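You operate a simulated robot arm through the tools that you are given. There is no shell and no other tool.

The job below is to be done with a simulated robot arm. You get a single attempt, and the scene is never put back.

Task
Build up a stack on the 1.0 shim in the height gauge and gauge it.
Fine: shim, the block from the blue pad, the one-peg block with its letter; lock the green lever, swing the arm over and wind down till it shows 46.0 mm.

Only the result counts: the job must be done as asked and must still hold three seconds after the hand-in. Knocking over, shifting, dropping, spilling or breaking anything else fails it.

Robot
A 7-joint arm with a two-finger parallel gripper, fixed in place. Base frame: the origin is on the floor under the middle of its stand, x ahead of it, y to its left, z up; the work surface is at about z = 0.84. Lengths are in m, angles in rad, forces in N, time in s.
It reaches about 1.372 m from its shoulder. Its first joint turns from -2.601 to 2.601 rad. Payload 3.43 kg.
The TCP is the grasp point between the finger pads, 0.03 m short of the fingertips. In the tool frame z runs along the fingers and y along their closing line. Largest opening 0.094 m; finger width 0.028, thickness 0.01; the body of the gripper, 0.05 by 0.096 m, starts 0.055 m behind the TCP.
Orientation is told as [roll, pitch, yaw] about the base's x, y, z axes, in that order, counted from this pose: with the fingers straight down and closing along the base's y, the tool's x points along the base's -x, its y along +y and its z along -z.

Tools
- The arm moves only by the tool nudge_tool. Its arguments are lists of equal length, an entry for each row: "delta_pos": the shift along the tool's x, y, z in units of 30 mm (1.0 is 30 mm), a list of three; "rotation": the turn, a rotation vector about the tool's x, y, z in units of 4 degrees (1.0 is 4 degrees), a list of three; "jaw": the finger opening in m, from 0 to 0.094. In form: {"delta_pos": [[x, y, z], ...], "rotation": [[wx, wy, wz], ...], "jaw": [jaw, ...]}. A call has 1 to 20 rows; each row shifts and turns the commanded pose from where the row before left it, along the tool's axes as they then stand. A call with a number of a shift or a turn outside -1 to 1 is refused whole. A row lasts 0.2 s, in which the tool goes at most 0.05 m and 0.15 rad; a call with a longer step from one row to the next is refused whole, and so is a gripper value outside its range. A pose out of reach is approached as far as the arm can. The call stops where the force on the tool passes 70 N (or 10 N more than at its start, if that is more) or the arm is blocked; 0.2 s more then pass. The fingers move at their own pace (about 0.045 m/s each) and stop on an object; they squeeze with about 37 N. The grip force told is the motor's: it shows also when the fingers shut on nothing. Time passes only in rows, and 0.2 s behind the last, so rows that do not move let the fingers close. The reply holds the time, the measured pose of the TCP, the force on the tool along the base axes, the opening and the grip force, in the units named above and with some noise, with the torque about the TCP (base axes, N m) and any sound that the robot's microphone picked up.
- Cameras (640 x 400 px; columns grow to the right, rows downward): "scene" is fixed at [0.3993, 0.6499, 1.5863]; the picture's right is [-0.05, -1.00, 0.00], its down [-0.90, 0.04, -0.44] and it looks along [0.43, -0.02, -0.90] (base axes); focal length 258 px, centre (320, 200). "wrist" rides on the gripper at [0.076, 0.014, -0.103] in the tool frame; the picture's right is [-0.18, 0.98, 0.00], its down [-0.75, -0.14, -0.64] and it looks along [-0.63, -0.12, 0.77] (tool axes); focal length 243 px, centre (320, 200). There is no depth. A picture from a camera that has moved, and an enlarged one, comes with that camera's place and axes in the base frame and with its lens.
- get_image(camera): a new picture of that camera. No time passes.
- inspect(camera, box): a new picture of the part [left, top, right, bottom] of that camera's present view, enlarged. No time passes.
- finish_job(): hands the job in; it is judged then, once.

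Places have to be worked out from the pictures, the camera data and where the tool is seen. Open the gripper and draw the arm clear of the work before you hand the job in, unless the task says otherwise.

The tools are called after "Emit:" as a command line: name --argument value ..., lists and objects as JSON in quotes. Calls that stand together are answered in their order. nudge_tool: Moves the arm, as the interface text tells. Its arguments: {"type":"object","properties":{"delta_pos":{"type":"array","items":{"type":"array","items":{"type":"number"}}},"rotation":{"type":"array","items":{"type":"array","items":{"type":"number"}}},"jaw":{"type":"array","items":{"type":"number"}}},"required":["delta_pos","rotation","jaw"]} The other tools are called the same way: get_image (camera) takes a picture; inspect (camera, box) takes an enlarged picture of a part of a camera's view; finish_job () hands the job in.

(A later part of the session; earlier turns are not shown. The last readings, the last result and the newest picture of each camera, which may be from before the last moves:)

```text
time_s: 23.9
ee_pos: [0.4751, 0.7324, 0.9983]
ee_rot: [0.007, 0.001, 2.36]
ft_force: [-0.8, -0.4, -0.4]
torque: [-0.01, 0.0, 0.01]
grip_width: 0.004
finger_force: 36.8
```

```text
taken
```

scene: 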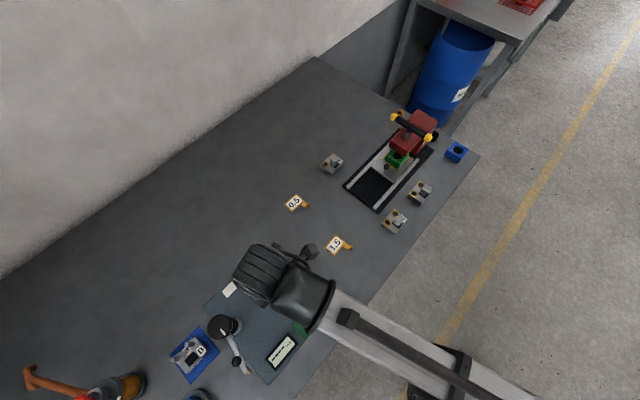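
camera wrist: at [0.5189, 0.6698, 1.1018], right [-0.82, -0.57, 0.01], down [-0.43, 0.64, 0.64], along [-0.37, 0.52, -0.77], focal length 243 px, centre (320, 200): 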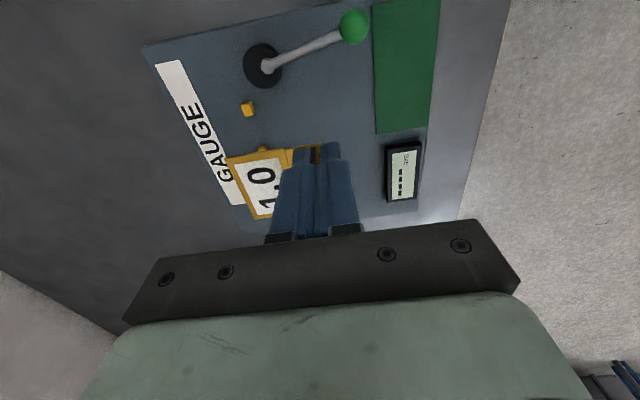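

The shim is held over the nest. I zoom in to measure the cubes and lever and check where the shim sits in the hand.

Emit:
inspect --camera "wrist" --box '[215, 85, 335, 225]'

Emit:
inspect --camera "wrist" --box '[220, 0, 380, 110]'

Emit:
inspect --camera "wrist" --box '[360, 0, 480, 230]'

```text
2.86 times, centred on (275, 155) of wrist
camera zoom: at [0.5189, 0.6698, 1.1018], right [-0.82, -0.57, 0.01], down [-0.43, 0.64, 0.64], along [-0.37, 0.52, -0.77], focal length 693 px, centre (449, 329)
```

zoom: 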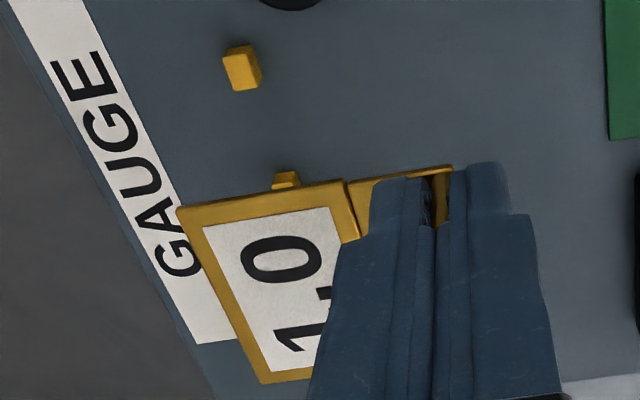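

```text
3.64 times, centred on (300, 55) of wrist
camera zoom: at [0.5189, 0.6698, 1.1018], right [-0.82, -0.57, 0.01], down [-0.43, 0.64, 0.64], along [-0.37, 0.52, -0.77], focal length 882 px, centre (393, 727)
```

zoom: 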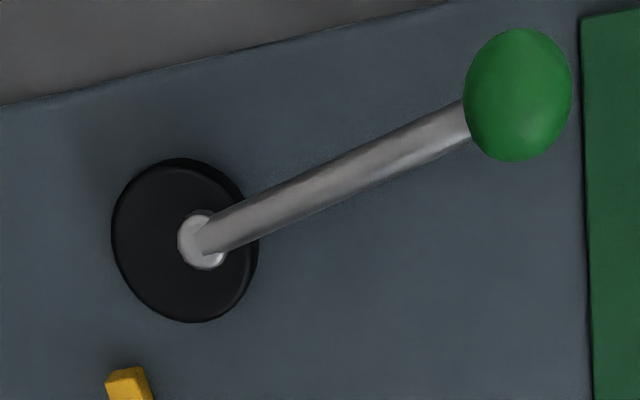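

```text
1.74 times, centred on (420, 115) of wrist
camera zoom: at [0.5189, 0.6698, 1.1018], right [-0.82, -0.57, 0.01], down [-0.43, 0.64, 0.64], along [-0.37, 0.52, -0.77], focal length 422 px, centre (146, 348)
```

zoom: 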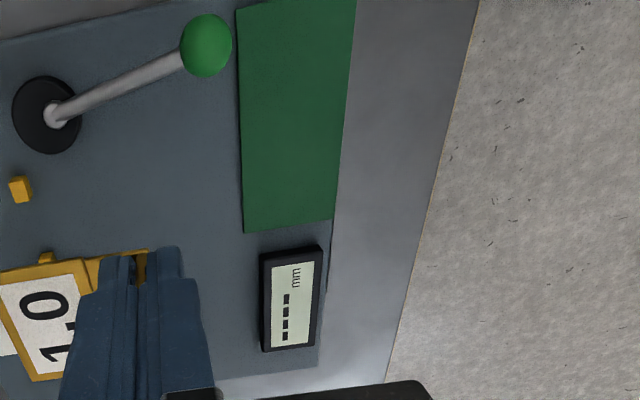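

Emit:
inspect --camera "wrist" --box '[235, 90, 275, 120]'

Emit:
inspect --camera "wrist" --box '[215, 135, 275, 225]'

Emit:
inspect --camera "scene" --box '[200, 300, 260, 390]'

```text
13.33 times, centred on (255, 105) of wrist
camera zoom: at [0.5189, 0.6698, 1.1018], right [-0.82, -0.57, 0.01], down [-0.43, 0.64, 0.64], along [-0.37, 0.52, -0.77], focal length 3235 px, centre (1187, 1467)
```

zoom: 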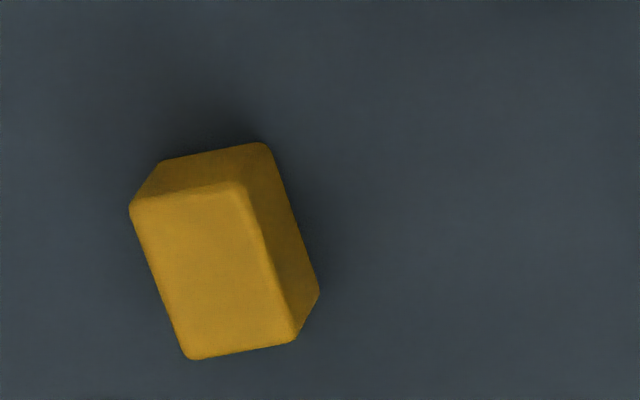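

```text
4.44 times, centred on (245, 180) of wrist
camera zoom: at [0.5189, 0.6698, 1.1018], right [-0.82, -0.57, 0.01], down [-0.43, 0.64, 0.64], along [-0.37, 0.52, -0.77], focal length 1078 px, centre (653, 289)
```

zoom: 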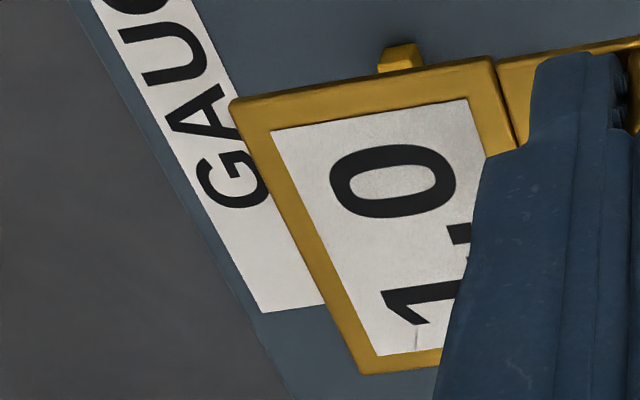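

```text
4.44 times, centred on (230, 345) of scene
camera zoom: at [0.3993, 0.6499, 1.5863], right [-0.05, -1.0, 0.0], down [-0.9, 0.04, -0.44], along [0.43, -0.02, -0.9], focal length 1146 px, centre (720, -444)
```

zoom: 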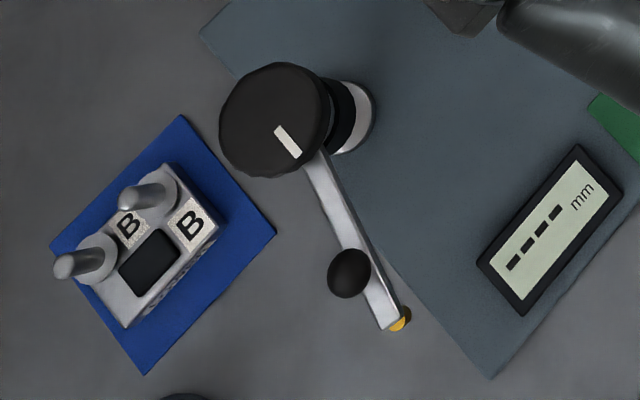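

Triangulating gives cube tops at z≈0.870 and the plate top at z≈0.861. The tool is already within about 1 mm of the spot that centres the shim in the nest. I level a small tilt, descend to about 12 mm above the plate, and look.

Emit:
nudge_tool --delta_pos '[[0, 0, 0.5], [0, 0, 0.8], [0, 0, 0.8], [0, 0, 0.5], [0, 0, 0.3]]' --rotation '[[0.1, 0, 0], [0, 0, 0], [0, 0, 0], [0, 0, 0], [0, 0, 0]]' --jaw '[0, 0, 0, 0, 0]'

Emit:
get_image --camera "wrist"

Emit:
inspect --camera "wrist" --box '[180, 70, 340, 200]'

Emit:
inspect --camera "scene" --box '[200, 240, 340, 340]'

```text
time_s: 25.1
ee_pos: [0.4767, 0.734, 0.912]
ee_rot: [0.0, 0.001, 2.363]
ft_force: [-1.0, -0.7, -0.7]
torque: [-0.02, 0.0, -0.03]
grip_width: 0.004
finger_force: 36.8
```

```text
taken
camera wrist: at [0.5201, 0.6702, 1.0152], right [-0.82, -0.57, 0.0], down [-0.44, 0.63, 0.64], along [-0.36, 0.53, -0.77], focal length 243 px, centre (320, 200)
```

wrist: 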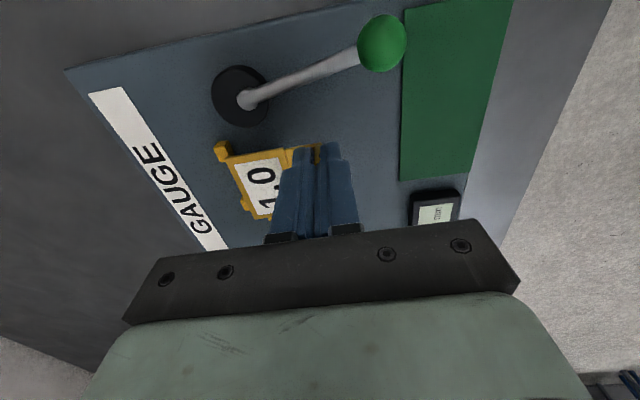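

```text
3.08 times, centred on (260, 135) of wrist
camera zoom: at [0.5201, 0.6702, 1.0152], right [-0.82, -0.57, 0.0], down [-0.44, 0.63, 0.64], along [-0.36, 0.53, -0.77], focal length 746 px, centre (505, 400)
```

zoom: 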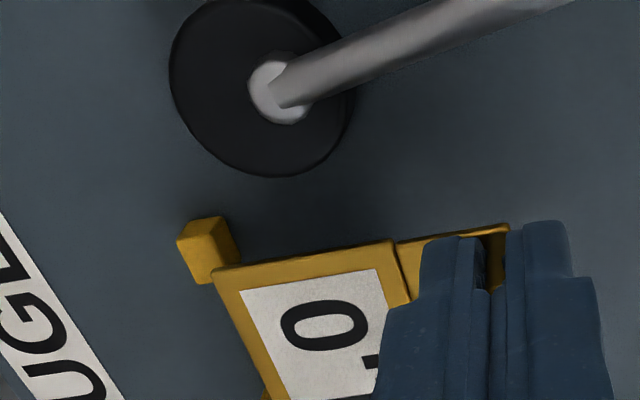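

```text
4.00 times, centred on (270, 290) of scene
camera zoom: at [0.3993, 0.6499, 1.5863], right [-0.05, -1.0, 0.0], down [-0.9, 0.04, -0.44], along [0.43, -0.02, -0.9], focal length 1032 px, centre (520, -160)
```

zoom: 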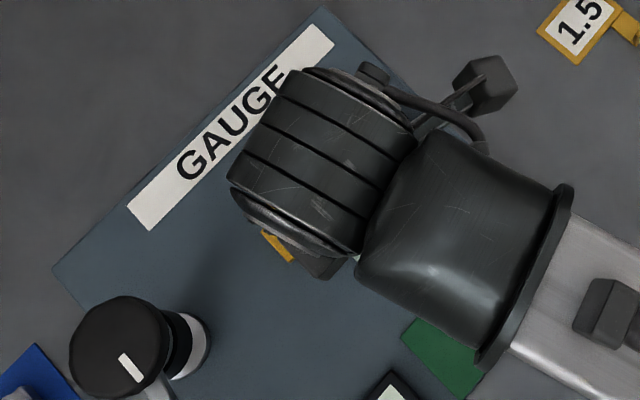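

The shim would just clip the cubes from here (about 3.5 mm too far back). I shift 3.5 mm to the front, then descend most of the way.

Emit:
nudge_tool --delta_pos '[[0.03, 0.117, 0], [0, 0, 0], [0, 0, 0.2], [0, 0, 0.15], [0, 0, 0]]' --rotation '[[0, 0, 0], [0, 0, 0], [0, 0, 0], [0, 0, 0], [0, 0, 0]]' --jaw '[0, 0, 0, 0, 0]'

Emit:
inspect --camera "wrist" --box '[180, 70, 340, 200]'

```text
time_s: 26.3
ee_pos: [0.4752, 0.7301, 0.9]
ee_rot: [-0.001, 0.001, 2.362]
ft_force: [-0.1, 0.3, -0.3]
torque: [-0.04, 0.0, -0.03]
grip_width: 0.0036
finger_force: 36.5
```

```text
3.08 times, centred on (260, 135) of wrist
camera zoom: at [0.5179, 0.6669, 1.0036], right [-0.82, -0.57, 0.0], down [-0.44, 0.63, 0.64], along [-0.36, 0.53, -0.77], focal length 746 px, centre (505, 400)
```

zoom: 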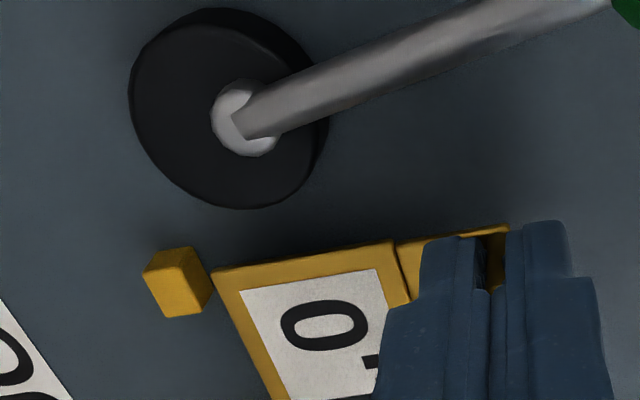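

There is now a small gap between the cube's front face and the shim. I lower the last 2–3 mm in tiny steps and watch the force.

Emit:
nudge_tool --delta_pos '[[0, 0.02, 0.04], [0, 0, 0.04], [0, 0, 0.03], [0, 0, 0]]' --rotation '[[0, 0, 0], [0, 0, 0], [0, 0, 0], [0, 0, 0]]' --jaw '[0, 0, 0, 0]'

```text
time_s: 27.3
ee_pos: [0.4744, 0.7298, 0.8971]
ee_rot: [0.0, 0.001, 2.363]
ft_force: [0.1, 0.2, -0.7]
torque: [-0.03, 0.01, 0.0]
grip_width: 0.0038
finger_force: 36.6
```

There is no contact yet, so I keep lowering in small steps.

Emit:
nudge_tool --delta_pos '[[0, 0, 0.03], [0, 0, 0.03], [0, 0, 0]]' --rotation '[[0, 0, 0], [0, 0, 0], [0, 0, 0]]' --jaw '[0, 0, 0]'

Emit:
inspect --camera "wrist" --box '[180, 70, 340, 200]'

```text
time_s: 28.1
ee_pos: [0.4739, 0.7302, 0.8958]
ee_rot: [-0.001, 0.002, 2.362]
ft_force: [0.5, -0.2, -1.0]
torque: [0.0, 0.03, 0.0]
grip_width: 0.004
finger_force: 37.6
```

```text
3.08 times, centred on (260, 135) of wrist
camera zoom: at [0.5176, 0.6667, 0.9983], right [-0.82, -0.57, 0.0], down [-0.44, 0.63, 0.64], along [-0.36, 0.53, -0.77], focal length 746 px, centre (505, 400)
```

zoom: 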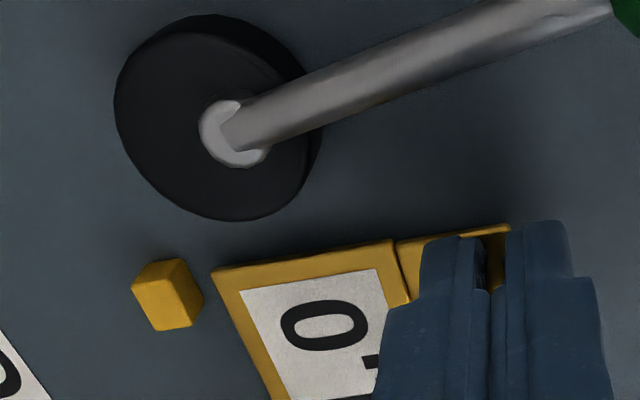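

Still free, so I go on down in 1 mm steps.

Emit:
nudge_tool --delta_pos '[[0, 0, 0.035], [0, 0, 0.035], [0, 0, 0.035], [0, 0, 0]]' --rotation '[[0, 0, 0], [0, 0, 0], [0, 0, 0], [0, 0, 0]]' --jaw '[0, 0, 0, 0]'

Emit:
inspect --camera "wrist" --box '[180, 70, 340, 200]'

```text
time_s: 29.1
ee_pos: [0.4745, 0.7305, 0.891]
ee_rot: [0.0, 0.004, 2.36]
ft_force: [-1.4, -0.7, 6.9]
torque: [0.04, 0.07, 0.02]
grip_width: 0.004
finger_force: 37.1
```

```text
3.08 times, centred on (260, 135) of wrist
camera zoom: at [0.5177, 0.667, 0.9951], right [-0.82, -0.57, 0.0], down [-0.44, 0.63, 0.64], along [-0.36, 0.53, -0.77], focal length 746 px, centre (505, 400)
```

zoom: 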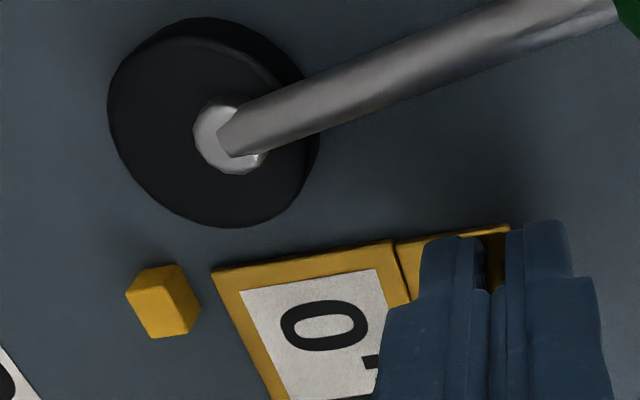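

A contact force of about 7 N says the shim is on the plate (plate top ≈0.8555). It sits about 4 mm in front of the cubes and well centred. I open gently and rise straight up.

Emit:
nudge_tool --delta_pos '[[0, 0, -0.03], [0, 0, 0], [0, 0, 0], [0, 0, 0], [0, 0, -0.3], [0, 0, -0.7], [0, 0, -1], [0, 0, -1], [0, 0, -1]]' --rotation '[[0, 0, 0], [0, 0, 0], [0, 0, 0], [0, 0, 0], [0, 0, 0], [0, 0, 0], [0, 0, 0], [0, 0, 0], [0, 0, 0]]' --jaw '[0.022, 0.022, 0.022, 0.022, 0.022, 0.022, 0.022, 0.022, 0.022]'

Emit:
get_image --camera "wrist"

Emit:
inspect --camera "wrist" --box '[210, 60, 350, 160]'

```text
time_s: 31.1
ee_pos: [0.4753, 0.7306, 1.0118]
ee_rot: [-0.001, 0.001, 2.361]
ft_force: [0.1, 0.4, 0.2]
torque: [-0.04, 0.02, 0.02]
grip_width: 0.0219
finger_force: 0.1
```

```text
taken
camera wrist: at [0.5186, 0.6668, 1.1163], right [-0.82, -0.57, 0.0], down [-0.44, 0.63, 0.64], along [-0.36, 0.53, -0.77], focal length 243 px, centre (320, 200)
```

wrist: 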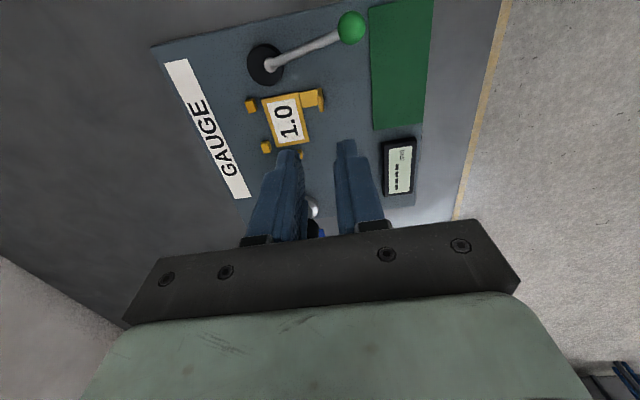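

```text
4.00 times, centred on (280, 110) of wrist
camera zoom: at [0.5186, 0.6668, 1.1163], right [-0.82, -0.57, 0.0], down [-0.44, 0.63, 0.64], along [-0.36, 0.53, -0.77], focal length 970 px, centre (480, 560)
```

zoom: 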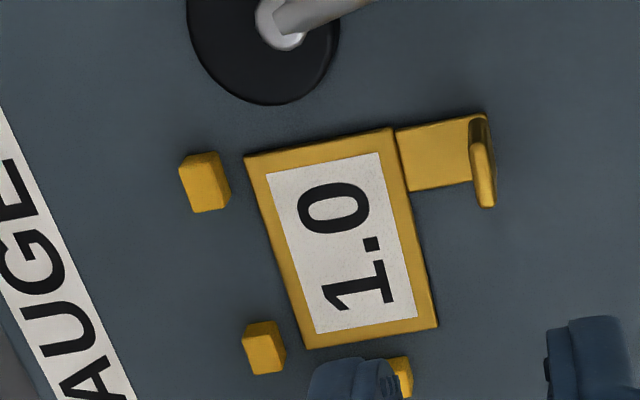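

The shim is down. I shift the tool 45 mm to the right so all three locators and the shim are visible, and measure the gaps exactly.

Emit:
nudge_tool --delta_pos '[[0.75, 0, 0], [0.75, 0, 0], [0, 0, 0]]' --rotation '[[0, 0, 0], [0, 0, 0], [0, 0, 0]]' --jaw '[0.022, 0.022, 0.022]'

Emit:
inspect --camera "wrist" --box '[230, 95, 350, 195]'

Emit:
get_image --camera "wrist"

```text
time_s: 31.9
ee_pos: [0.507, 0.6976, 1.0127]
ee_rot: [0.001, 0.002, 2.364]
ft_force: [-0.7, -0.2, -0.2]
torque: [0.02, 0.0, -0.04]
grip_width: 0.022
finger_force: 0.1
```

```text
4.00 times, centred on (290, 145) of wrist
camera zoom: at [0.5502, 0.635, 1.1169], right [-0.82, -0.57, 0.0], down [-0.44, 0.63, 0.64], along [-0.36, 0.53, -0.77], focal length 970 px, centre (440, 420)
```

zoom: 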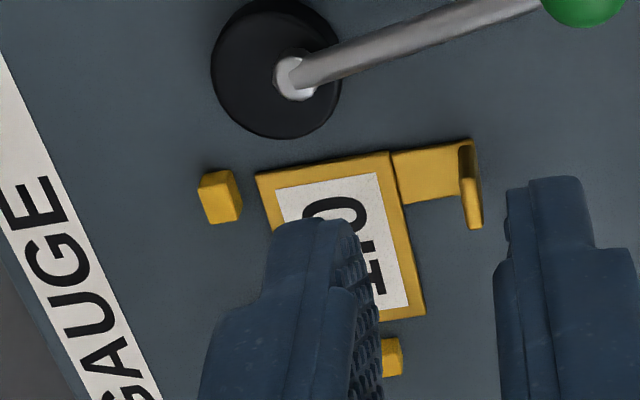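

```text
taken
camera wrist: at [0.5502, 0.635, 1.1169], right [-0.82, -0.57, 0.0], down [-0.44, 0.63, 0.64], along [-0.36, 0.53, -0.77], focal length 243 px, centre (320, 200)
```

wrist: 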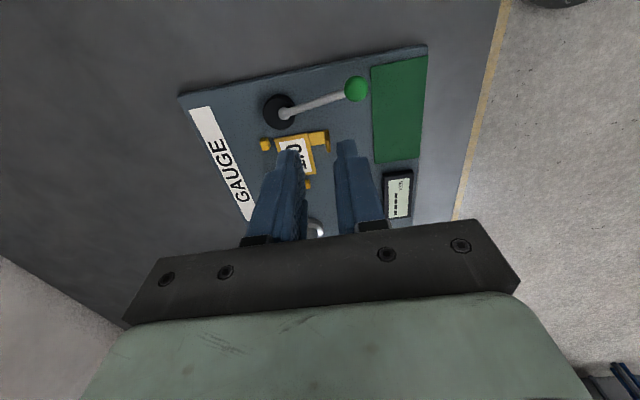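

The shim centre is about 3 mm from the ideal nest centre and fully under the block footprint. Next is the lower block: I rise, move over the blue pad above knob height, and yaw about 4° to match the block for a close measurement.

Emit:
nudge_tool --delta_pos '[[0, 0, -0.7], [0, 0, -0.8], [-0.974, -0.241, 0], [-0.974, -0.241, 0], [-0.974, -0.241, 0], [-0.974, -0.241, 0], [-0.974, -0.241, 0], [-0.974, -0.241, 0], [-0.974, -0.241, 0], [-0.974, -0.241, 0], [-0.974, -0.241, 0], [-0.974, -0.241, 0], [0, 0, 0], [0, 0, 0]]' --rotation '[[0, 0, 0], [0, 0, 0], [0, 0, 0], [0, 0, 0], [0, 0, 0], [0, 0, 0], [0, 0, 0], [0, 0, 0], [0, 0, 0], [0, 0, 0], [0, 0, 0], [0, 0, 0], [0, 0, -0.6], [0, 0, -0.5]]' --jaw '[0.07, 0.07, 0.07, 0.07, 0.07, 0.07, 0.07, 0.07, 0.07, 0.07, 0.07, 0.07, 0.07, 0.07]'

Emit:
get_image --camera "wrist"

Emit:
get_image --camera "scene"

```text
time_s: 34.9
ee_pos: [0.3492, 0.9548, 1.0566]
ee_rot: [0.0, 0.001, 2.439]
ft_force: [-0.3, -0.2, -0.4]
torque: [0.01, 0.0, 0.0]
grip_width: 0.0701
finger_force: 0.1
```

```text
taken
camera wrist: at [0.3976, 0.8964, 1.16], right [-0.78, -0.63, 0.0], down [-0.48, 0.6, 0.64], along [-0.4, 0.5, -0.77], focal length 243 px, centre (320, 200)
```

wrist: 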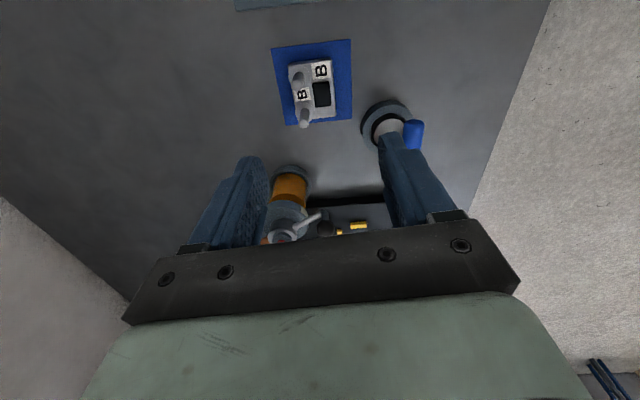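

```text
taken
```

scene: 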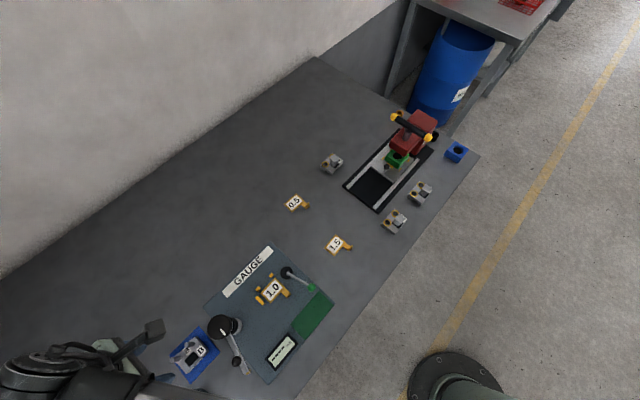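

I zoom in on the lower block, its neighbours and the shim in the nest, in both cameras.

Emit:
inspect --camera "wrist" --box '[260, 30, 370, 140]'

Emit:
inspect --camera "wrist" --box '[250, 80, 450, 250]'

Emit:
inspect --camera "scene" --box '[245, 260, 305, 320]'

Emit:
inspect --camera "scene" --box '[140, 310, 250, 400]'

```text
3.64 times, centred on (315, 85) of wrist
camera zoom: at [0.3976, 0.8964, 1.16], right [-0.78, -0.63, 0.0], down [-0.48, 0.6, 0.64], along [-0.4, 0.5, -0.77], focal length 882 px, centre (338, 618)
```

zoom: 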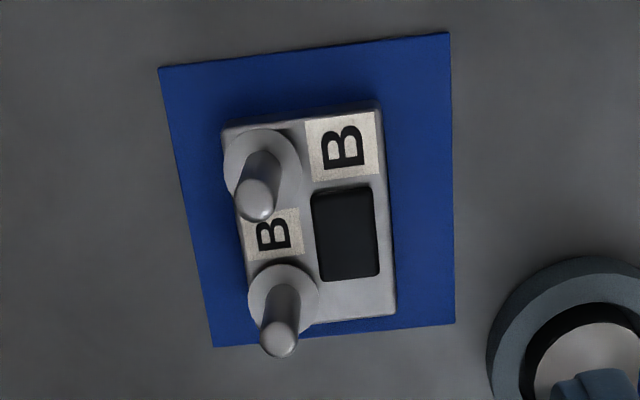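

```text
2.35 times, centred on (350, 165) of wrist
camera zoom: at [0.3976, 0.8964, 1.16], right [-0.78, -0.63, 0.0], down [-0.48, 0.6, 0.64], along [-0.4, 0.5, -0.77], focal length 571 px, centre (249, 282)
```

zoom: 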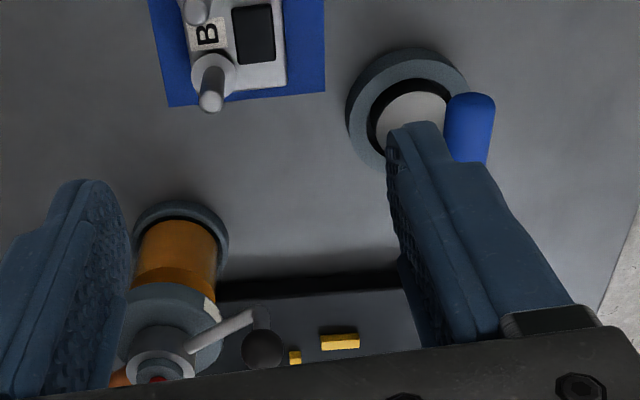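

```text
6.67 times, centred on (275, 290) of scene
camera zoom: at [0.3993, 0.6499, 1.5863], right [-0.05, -1.0, 0.0], down [-0.9, 0.04, -0.44], along [0.43, -0.02, -0.9], focal length 1720 px, centre (620, -400)
```

zoom: 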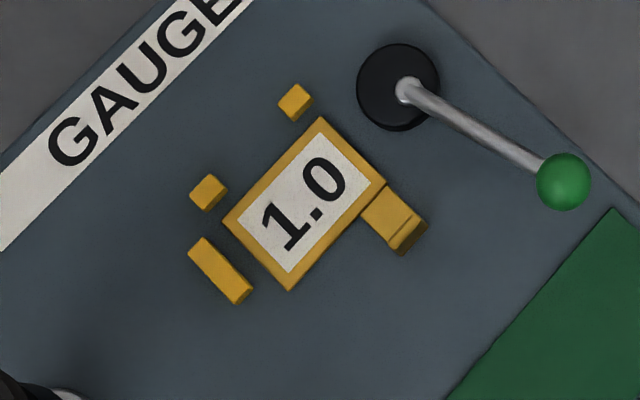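

```text
4.44 times, centred on (195, 355) of scene
camera zoom: at [0.3993, 0.6499, 1.5863], right [-0.05, -1.0, 0.0], down [-0.9, 0.04, -0.44], along [0.43, -0.02, -0.9], focal length 1146 px, centre (876, -489)
```

zoom: 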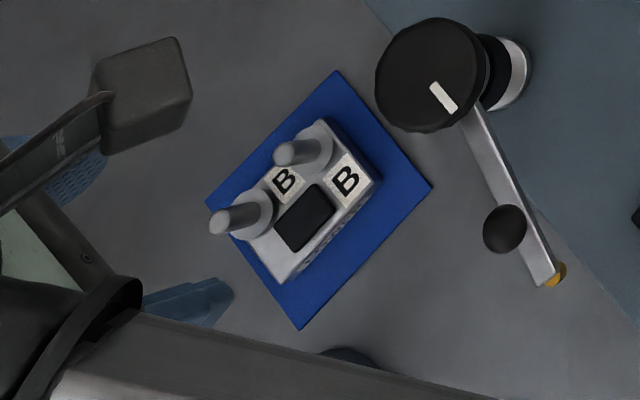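

I need the block's height, so I zoom tighter on it in both cameras.

Emit:
inspect --camera "scene" --box '[190, 338, 226, 374]'

Emit:
inspect --camera "scene" --box '[165, 330, 205, 370]'

Emit:
inspect --camera "wrist" --box '[280, 50, 345, 125]'

```text
11.11 times, centred on (208, 356) of scene
camera zoom: at [0.3993, 0.6499, 1.5863], right [-0.05, -1.0, 0.0], down [-0.9, 0.04, -0.44], along [0.43, -0.02, -0.9], focal length 2866 px, centre (1564, -1533)
```

zoom: 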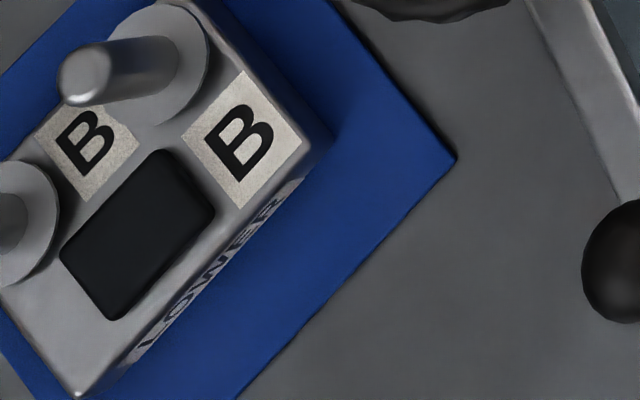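

```text
10.00 times, centred on (185, 350) of scene
camera zoom: at [0.3993, 0.6499, 1.5863], right [-0.05, -1.0, 0.0], down [-0.9, 0.04, -0.44], along [0.43, -0.02, -0.9], focal length 2579 px, centre (1670, -1300)
```

zoom: 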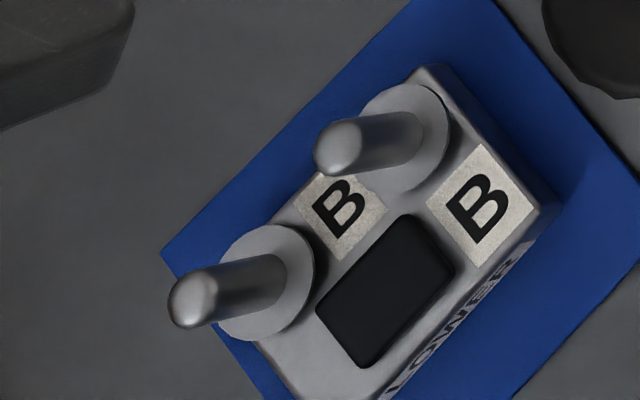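

```text
5.33 times, centred on (312, 88) of wrist
camera zoom: at [0.3976, 0.8964, 1.16], right [-0.78, -0.63, 0.0], down [-0.48, 0.6, 0.64], along [-0.4, 0.5, -0.77], focal length 1294 px, centre (360, 800)
```

zoom: 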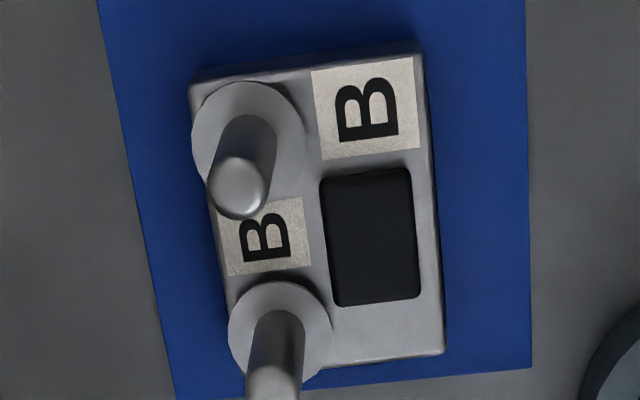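

I check the ring-based object next to the blue pad, since the leaning gripper will pass near it.

Emit:
inspect --camera "wrist" --box '[340, 80, 450, 180]'

Emit:
inspect --camera "scene" --box '[140, 340, 260, 400]'

```text
4.00 times, centred on (395, 130) of wrist
camera zoom: at [0.3976, 0.8964, 1.16], right [-0.78, -0.63, 0.0], down [-0.48, 0.6, 0.64], along [-0.4, 0.5, -0.77], focal length 970 px, centre (20, 480)
```

zoom: 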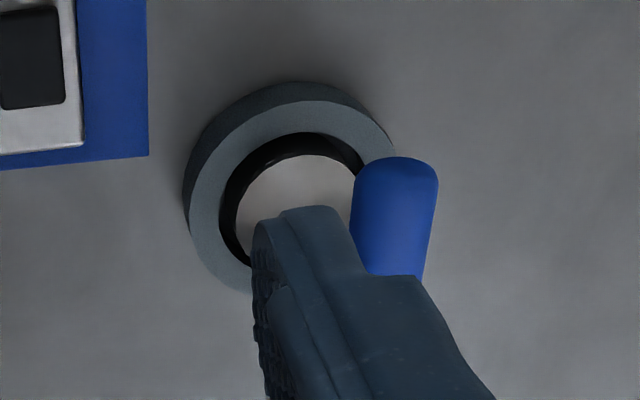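

```text
5.33 times, centred on (200, 370) of scene
camera zoom: at [0.3993, 0.6499, 1.5863], right [-0.05, -1.0, 0.0], down [-0.9, 0.04, -0.44], along [0.43, -0.02, -0.9], focal length 1376 px, centre (960, -707)
```

zoom: 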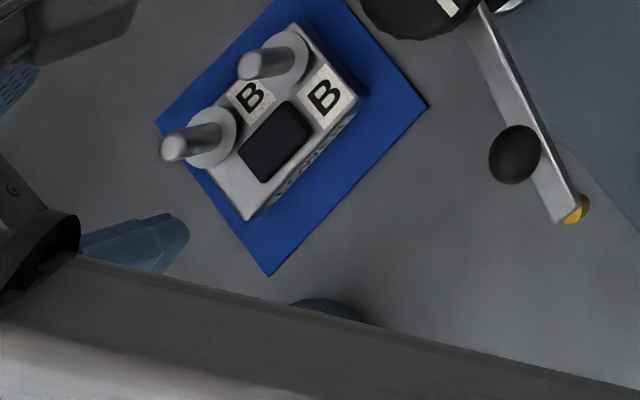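

The block centre is at about (0.3486, 0.966), with the long axis at about -43°. Next to the knob post the camera housing would be too close, so I lean the tool 10° about its closing axis, camera side up, fix the yaw, and descend to z≈0.93 to check.

Emit:
nudge_tool --delta_pos '[[0, 0, 0], [0, 0, 0], [0, 0, 0], [-0.208, -0.052, 0.82], [-0.208, -0.052, 0.82], [-0.208, -0.052, 0.82], [-0.208, -0.052, 0.82], [-0.208, -0.052, 0.82], [0, 0, 0]]' --rotation '[[0, 0, 0.68], [0, 1, 0], [0, 1, 0], [0, 0.5, 0], [0, 0, 0], [0, 0, 0], [0, 0, 0], [0, 0, 0], [0, 0, 0]]' --jaw '[0.07, 0.07, 0.07, 0.07, 0.07, 0.07, 0.07, 0.07, 0.07]'

Emit:
get_image --camera "wrist"

Emit:
inspect --camera "scene" --box '[140, 300, 260, 400]'

```text
time_s: 36.9
ee_pos: [0.3467, 0.9686, 0.9306]
ee_rot: [-0.001, 0.177, 2.387]
ft_force: [-0.1, 0.3, -0.7]
torque: [-0.03, 0.0, 0.0]
grip_width: 0.0701
finger_force: 0.0
```

```text
taken
camera wrist: at [0.3786, 0.9193, 1.0457], right [-0.8, -0.59, -0.03], down [-0.53, 0.69, 0.5], along [-0.27, 0.42, -0.87], focal length 243 px, centre (320, 200)
```

wrist: 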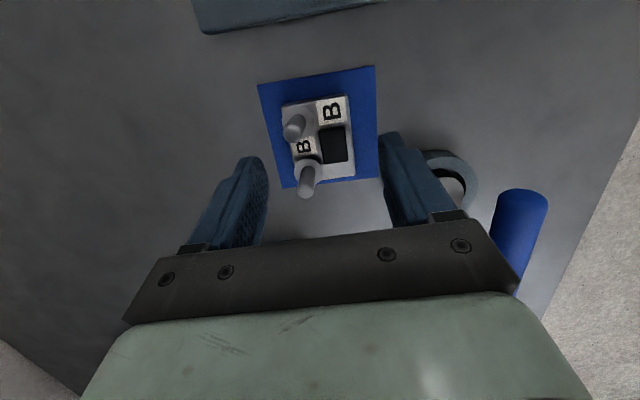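

```text
4.00 times, centred on (200, 350) of scene
camera zoom: at [0.3993, 0.6499, 1.5863], right [-0.05, -1.0, 0.0], down [-0.9, 0.04, -0.44], along [0.43, -0.02, -0.9], focal length 1032 px, centre (800, -400)
```

zoom: 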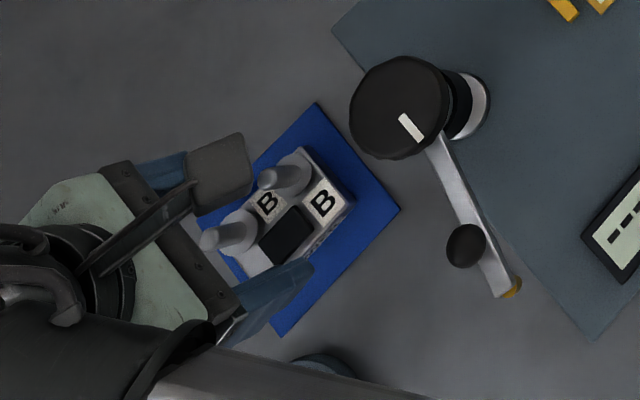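

The tool is centred on the block to within about 2 mm, and the camera clears the knob. I descend 53 mm vertically to the grip height.

Emit:
nudge_tool --delta_pos '[[-0.1013, 0, 0.5757], [-0.1013, 0, 0.5757], [-0.1013, 0, 0.5757], [0, 0, 0]]' --rotation '[[0, 0, 0], [0, 0, 0], [0, 0, 0], [0, 0, 0]]' --jaw '[0.07, 0.07, 0.07, 0.07]'

Emit:
get_image --camera "wrist"

Emit:
inspect --camera "wrist" --box '[220, 80, 420, 220]'

Emit:
inspect --camera "scene" --box '[140, 300, 260, 400]'

```text
time_s: 37.9
ee_pos: [0.3469, 0.9677, 0.8781]
ee_rot: [-0.001, 0.175, 2.389]
ft_force: [0.7, 0.4, 0.1]
torque: [0.05, 0.0, 0.03]
grip_width: 0.07
finger_force: 0.1
```

```text
taken
camera wrist: at [0.3793, 0.9181, 0.9922], right [-0.8, -0.59, -0.03], down [-0.53, 0.69, 0.5], along [-0.27, 0.42, -0.87], focal length 243 px, centre (320, 200)
```

wrist: 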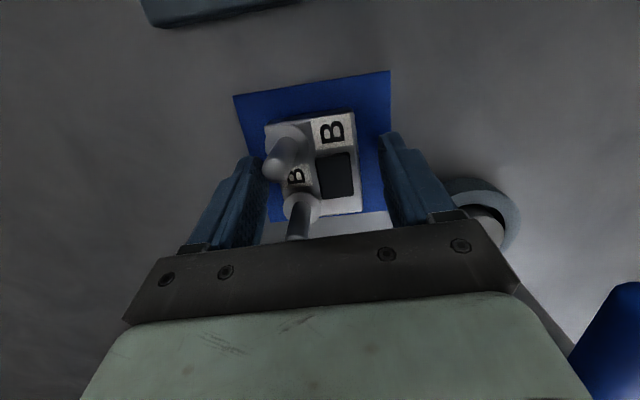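

```text
2.86 times, centred on (320, 150) of wrist
camera zoom: at [0.3793, 0.9181, 0.9922], right [-0.8, -0.59, -0.03], down [-0.53, 0.69, 0.5], along [-0.27, 0.42, -0.87], focal length 693 px, centre (320, 343)
```

zoom: 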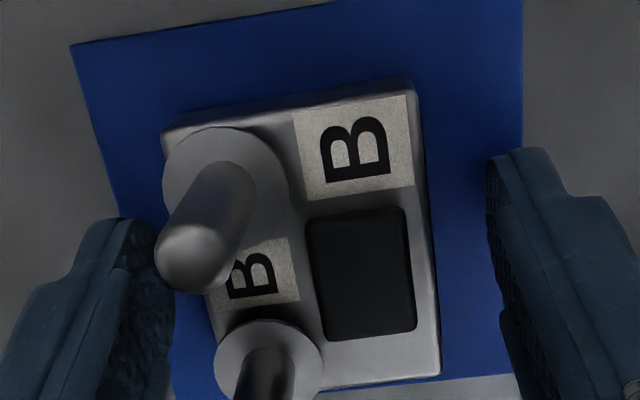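

```text
4.00 times, centred on (200, 350) of scene
camera zoom: at [0.3993, 0.6499, 1.5863], right [-0.05, -1.0, 0.0], down [-0.9, 0.04, -0.44], along [0.43, -0.02, -0.9], focal length 1032 px, centre (800, -400)
```

zoom: 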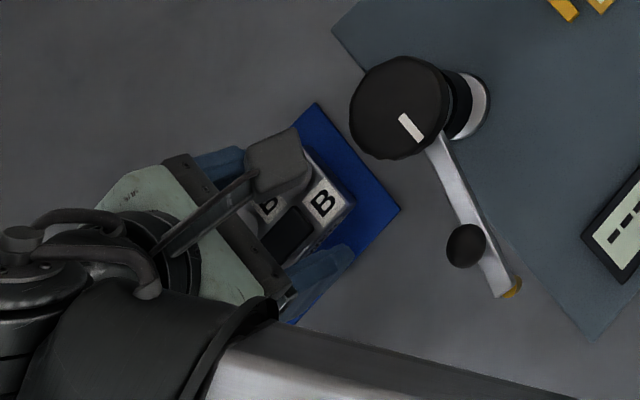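

The block sits between the open fingers. I close on its front and back faces.

Emit:
nudge_tool --delta_pos '[[0, 0, 0], [0, 0, 0], [0, 0, 0], [0, 0, 0], [0, 0, 0]]' --rotation '[[0, 0, 0], [0, 0, 0], [0, 0, 0], [0, 0, 0], [0, 0, 0]]' --jaw '[0.03, 0.03, 0.03, 0.03, 0.03]'

Emit:
inspect --camera "wrist" --box '[220, 80, 420, 220]'

```text
time_s: 39.1
ee_pos: [0.3476, 0.9665, 0.8758]
ee_rot: [0.0, 0.176, 2.391]
ft_force: [2.7, 3.2, 0.5]
torque: [0.25, -0.1, -0.07]
grip_width: 0.0496
finger_force: 37.8
```

```text
2.86 times, centred on (320, 150) of wrist
camera zoom: at [0.3795, 0.9182, 0.9925], right [-0.8, -0.59, -0.03], down [-0.53, 0.69, 0.5], along [-0.27, 0.42, -0.87], focal length 693 px, centre (320, 343)
```

zoom: 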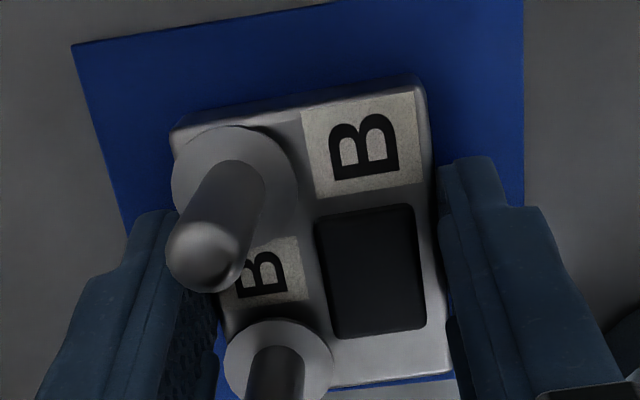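

The grip is solid at about 50 mm (the block's depth). I lift vertically 184 mm to pass above the knob.

Emit:
nudge_tool --delta_pos '[[0.022, 0, -0.123], [0.044, 0, -0.246], [0.143, 0, -0.81], [0.143, 0, -0.81], [0.143, 0, -0.81], [0.143, 0, -0.81], [0.143, 0, -0.81], [0.143, 0, -0.81], [0.143, 0, -0.81], [0, 0, 0]]' --rotation '[[0, 0, 0], [0, 0, 0], [0, 0, 0], [0, 0, 0], [0, 0, 0], [0, 0, 0], [0, 0, 0], [0, 0, 0], [0, 0, 0], [0, 0, 0]]' --jaw '[0.03, 0.03, 0.03, 0.03, 0.03, 0.03, 0.03, 0.03, 0.03, 0.03]'

Emit:
get_image --camera "wrist"

Emit:
inspect --camera "wrist" --box '[220, 80, 420, 220]'

Emit:
get_image --camera "scene"

```text
time_s: 41.3
ee_pos: [0.3498, 0.9682, 1.0627]
ee_rot: [0.0, 0.177, 2.391]
ft_force: [1.1, 0.3, -4.3]
torque: [0.01, 0.01, -0.02]
grip_width: 0.0497
finger_force: 37.3
```

```text
taken
camera wrist: at [0.382, 0.9189, 1.1782], right [-0.8, -0.59, -0.03], down [-0.53, 0.69, 0.5], along [-0.27, 0.42, -0.87], focal length 243 px, centre (320, 200)
```

wrist: 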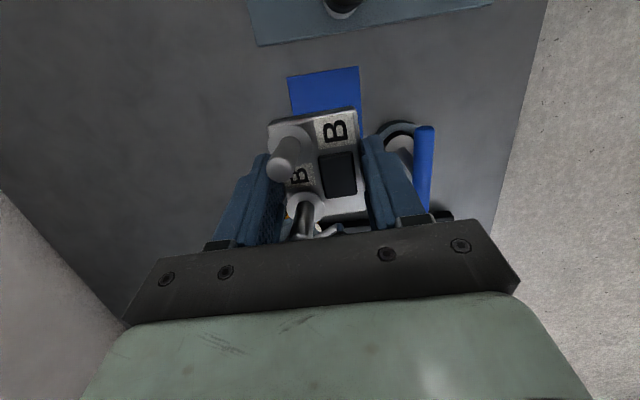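

```text
2.86 times, centred on (320, 150) of wrist
camera zoom: at [0.382, 0.9189, 1.1782], right [-0.8, -0.59, -0.03], down [-0.53, 0.69, 0.5], along [-0.27, 0.42, -0.87], focal length 693 px, centre (320, 343)
```

zoom: 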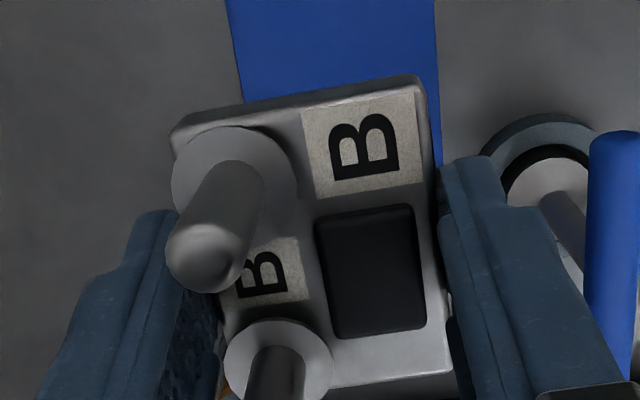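

```text
taken
```

scene: 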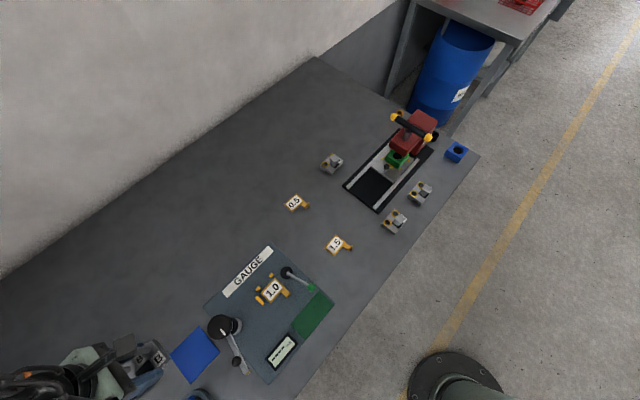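

The block is held level and the blue pad is empty. While the scene view is clear, I zoom in on the nest for exact bar and cube positions before placing.

Emit:
inspect --camera "scene" --box '[252, 268, 288, 308]'

Emit:
inspect --camera "scene" --box '[268, 262, 318, 302]'

```text
10.00 times, centred on (270, 288) of scene
camera zoom: at [0.3993, 0.6499, 1.5863], right [-0.05, -1.0, 0.0], down [-0.9, 0.04, -0.44], along [0.43, -0.02, -0.9], focal length 2579 px, centre (820, -680)
```

zoom: 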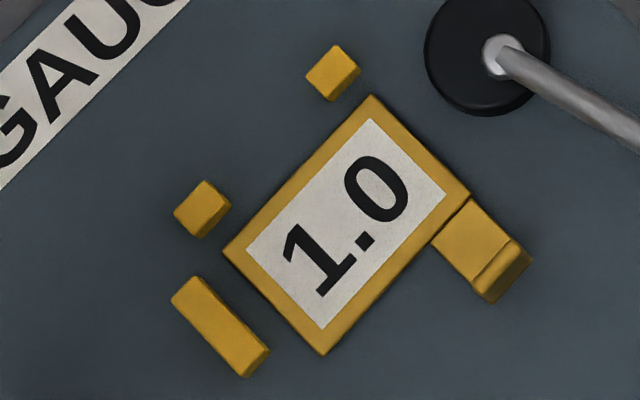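

```text
10.00 times, centred on (293, 282) of scene
camera zoom: at [0.3993, 0.6499, 1.5863], right [-0.05, -1.0, 0.0], down [-0.9, 0.04, -0.44], along [0.43, -0.02, -0.9], focal length 2579 px, centre (590, -620)
```

zoom: 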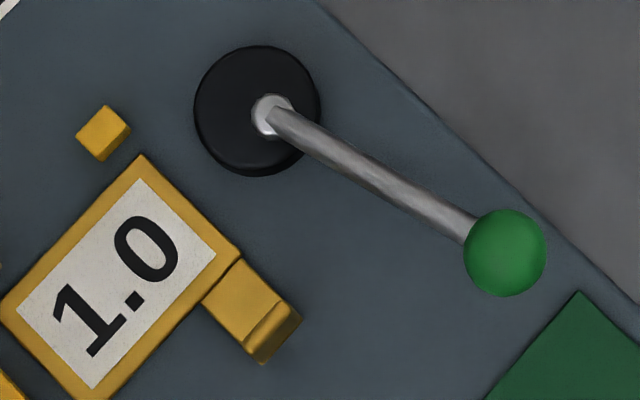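

From both cameras the final TCP for full locator contact is about (0.485, 0.778). I aim about 2 mm to the right and front of that. I turn 1.9° about the vertical and carry the block over at height.

Emit:
nudge_tool --delta_pos '[[0, 0, 0], [0.951, 0.172, 0.168], [0.951, 0.172, 0.168], [0.951, 0.172, 0.168], [0.951, 0.172, 0.168], [0.951, 0.172, 0.168], [0.951, 0.172, 0.168], [0.951, 0.172, 0.168], [0.951, 0.172, 0.168], [0, 0, 0]]' --rotation '[[-0.0825, 0, 0.468], [0, 0, 0], [0, 0, 0], [0, 0, 0], [0, 0, 0], [0, 0, 0], [0, 0, 0], [0, 0, 0], [0, 0, 0], [0, 0, 0]]' --jaw '[0.03, 0.03, 0.03, 0.03, 0.03, 0.03, 0.03, 0.03, 0.03, 0.03]'

Emit:
get_image --camera "wrist"

Emit:
get_image --camera "scene"

```text
time_s: 43.5
ee_pos: [0.4838, 0.7722, 1.0626]
ee_rot: [0.0, 0.176, 2.356]
ft_force: [1.1, -0.1, -3.3]
torque: [-0.03, 0.03, 0.0]
grip_width: 0.0497
finger_force: 36.6
```

```text
taken
camera wrist: at [0.514, 0.7223, 1.1779], right [-0.82, -0.57, -0.03], down [-0.5, 0.7, 0.5], along [-0.26, 0.43, -0.87], focal length 243 px, centre (320, 200)
```

wrist: 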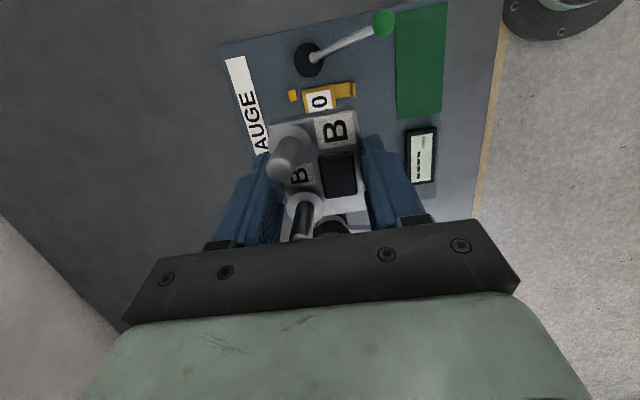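

```text
taken
```

scene: 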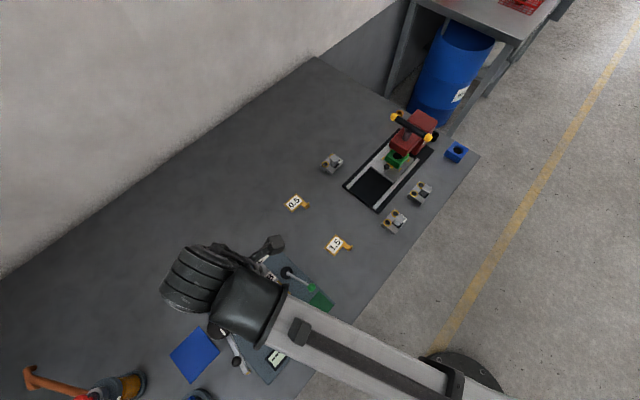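

I correct the 3 mm drift and descend to about 12 mm above the plate for a close check.

Emit:
nudge_tool --delta_pos '[[-0.139, -0.0157, 0.754], [-0.139, -0.0157, 0.754], [-0.139, -0.0157, 0.754], [-0.139, -0.0157, 0.754], [-0.139, -0.0157, 0.754], [-0.139, -0.0157, 0.754], [-0.139, -0.0157, 0.754], [0, 0, 0]]' --rotation '[[0, 0, 0], [0, 0, 0], [0, 0, 0], [0, 0, 0], [0, 0, 0], [0, 0, 0], [0, 0, 0], [0, 0, 0]]' --jaw '[0.03, 0.03, 0.03, 0.03, 0.03, 0.03, 0.03, 0.03]'

Emit:
get_image --camera "wrist"

Emit:
inspect --camera "wrist" --box '[220, 60, 420, 220]'

Emit:
inspect --camera "scene" --box '[190, 240, 330, 340]'

```text
time_s: 45.3
ee_pos: [0.4839, 0.7795, 0.9028]
ee_rot: [-0.001, 0.177, 2.357]
ft_force: [-0.3, 0.4, -4.5]
torque: [0.03, 0.01, -0.02]
grip_width: 0.0496
finger_force: 36.5
```

```text
taken
camera wrist: at [0.5146, 0.7291, 1.0163], right [-0.82, -0.57, -0.03], down [-0.5, 0.7, 0.5], along [-0.26, 0.43, -0.87], focal length 243 px, centre (320, 200)
```

wrist: 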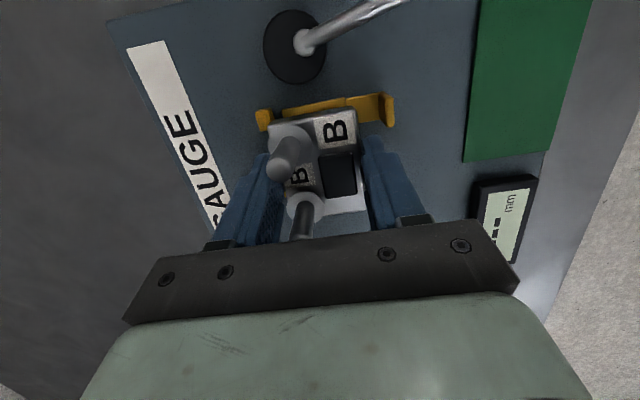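

```text
2.50 times, centred on (320, 140) of wrist
camera zoom: at [0.5146, 0.7291, 1.0163], right [-0.82, -0.57, -0.03], down [-0.5, 0.7, 0.5], along [-0.26, 0.43, -0.87], focal length 606 px, centre (320, 350)
```

zoom: 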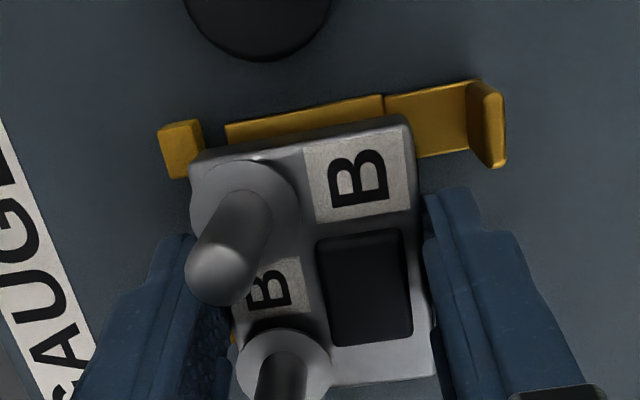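

```text
4.00 times, centred on (260, 290) of scene
camera zoom: at [0.3993, 0.6499, 1.5863], right [-0.05, -1.0, 0.0], down [-0.9, 0.04, -0.44], along [0.43, -0.02, -0.9], focal length 1032 px, centre (560, -160)
```

zoom: 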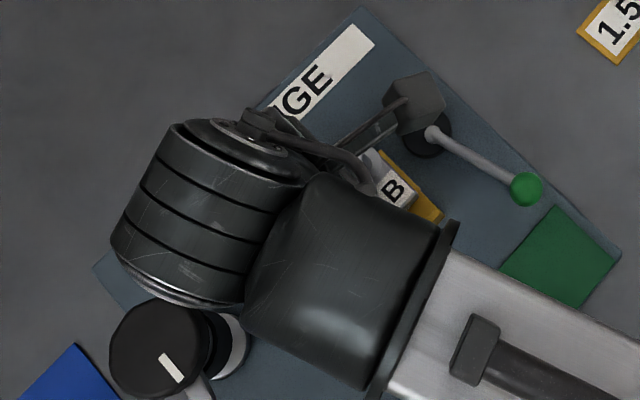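

The readings may lag the motion, so I let the arm settle and re-read before judging the offset.

Emit:
nudge_tool --delta_pos '[[0, 0, 0], [0, 0, 0], [0, 0, 0]]' --rotation '[[0, 0, 0], [0, 0, 0], [0, 0, 0]]' --jaw '[0.03, 0.03, 0.03]'

Emit:
inspect --camera "wrist" --box '[240, 70, 400, 210]'

```text
time_s: 46.1
ee_pos: [0.4837, 0.7786, 0.9014]
ee_rot: [0.001, 0.175, 2.356]
ft_force: [0.0, 0.2, -4.3]
torque: [0.0, 0.03, -0.02]
grip_width: 0.0495
finger_force: 36.9
```

```text
2.86 times, centred on (320, 140) of wrist
camera zoom: at [0.5146, 0.7292, 1.0166], right [-0.82, -0.57, -0.03], down [-0.5, 0.7, 0.5], along [-0.26, 0.43, -0.87], focal length 693 px, centre (320, 371)
```

zoom: 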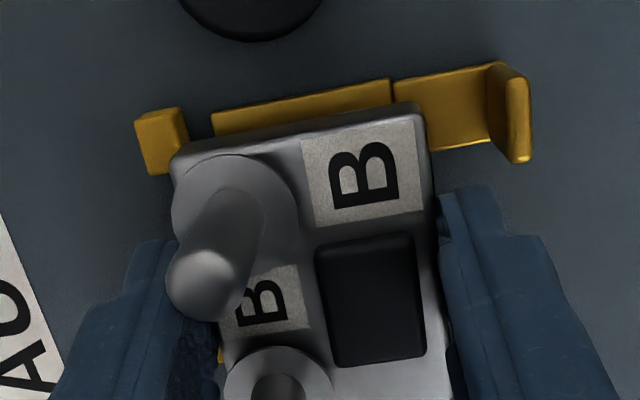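

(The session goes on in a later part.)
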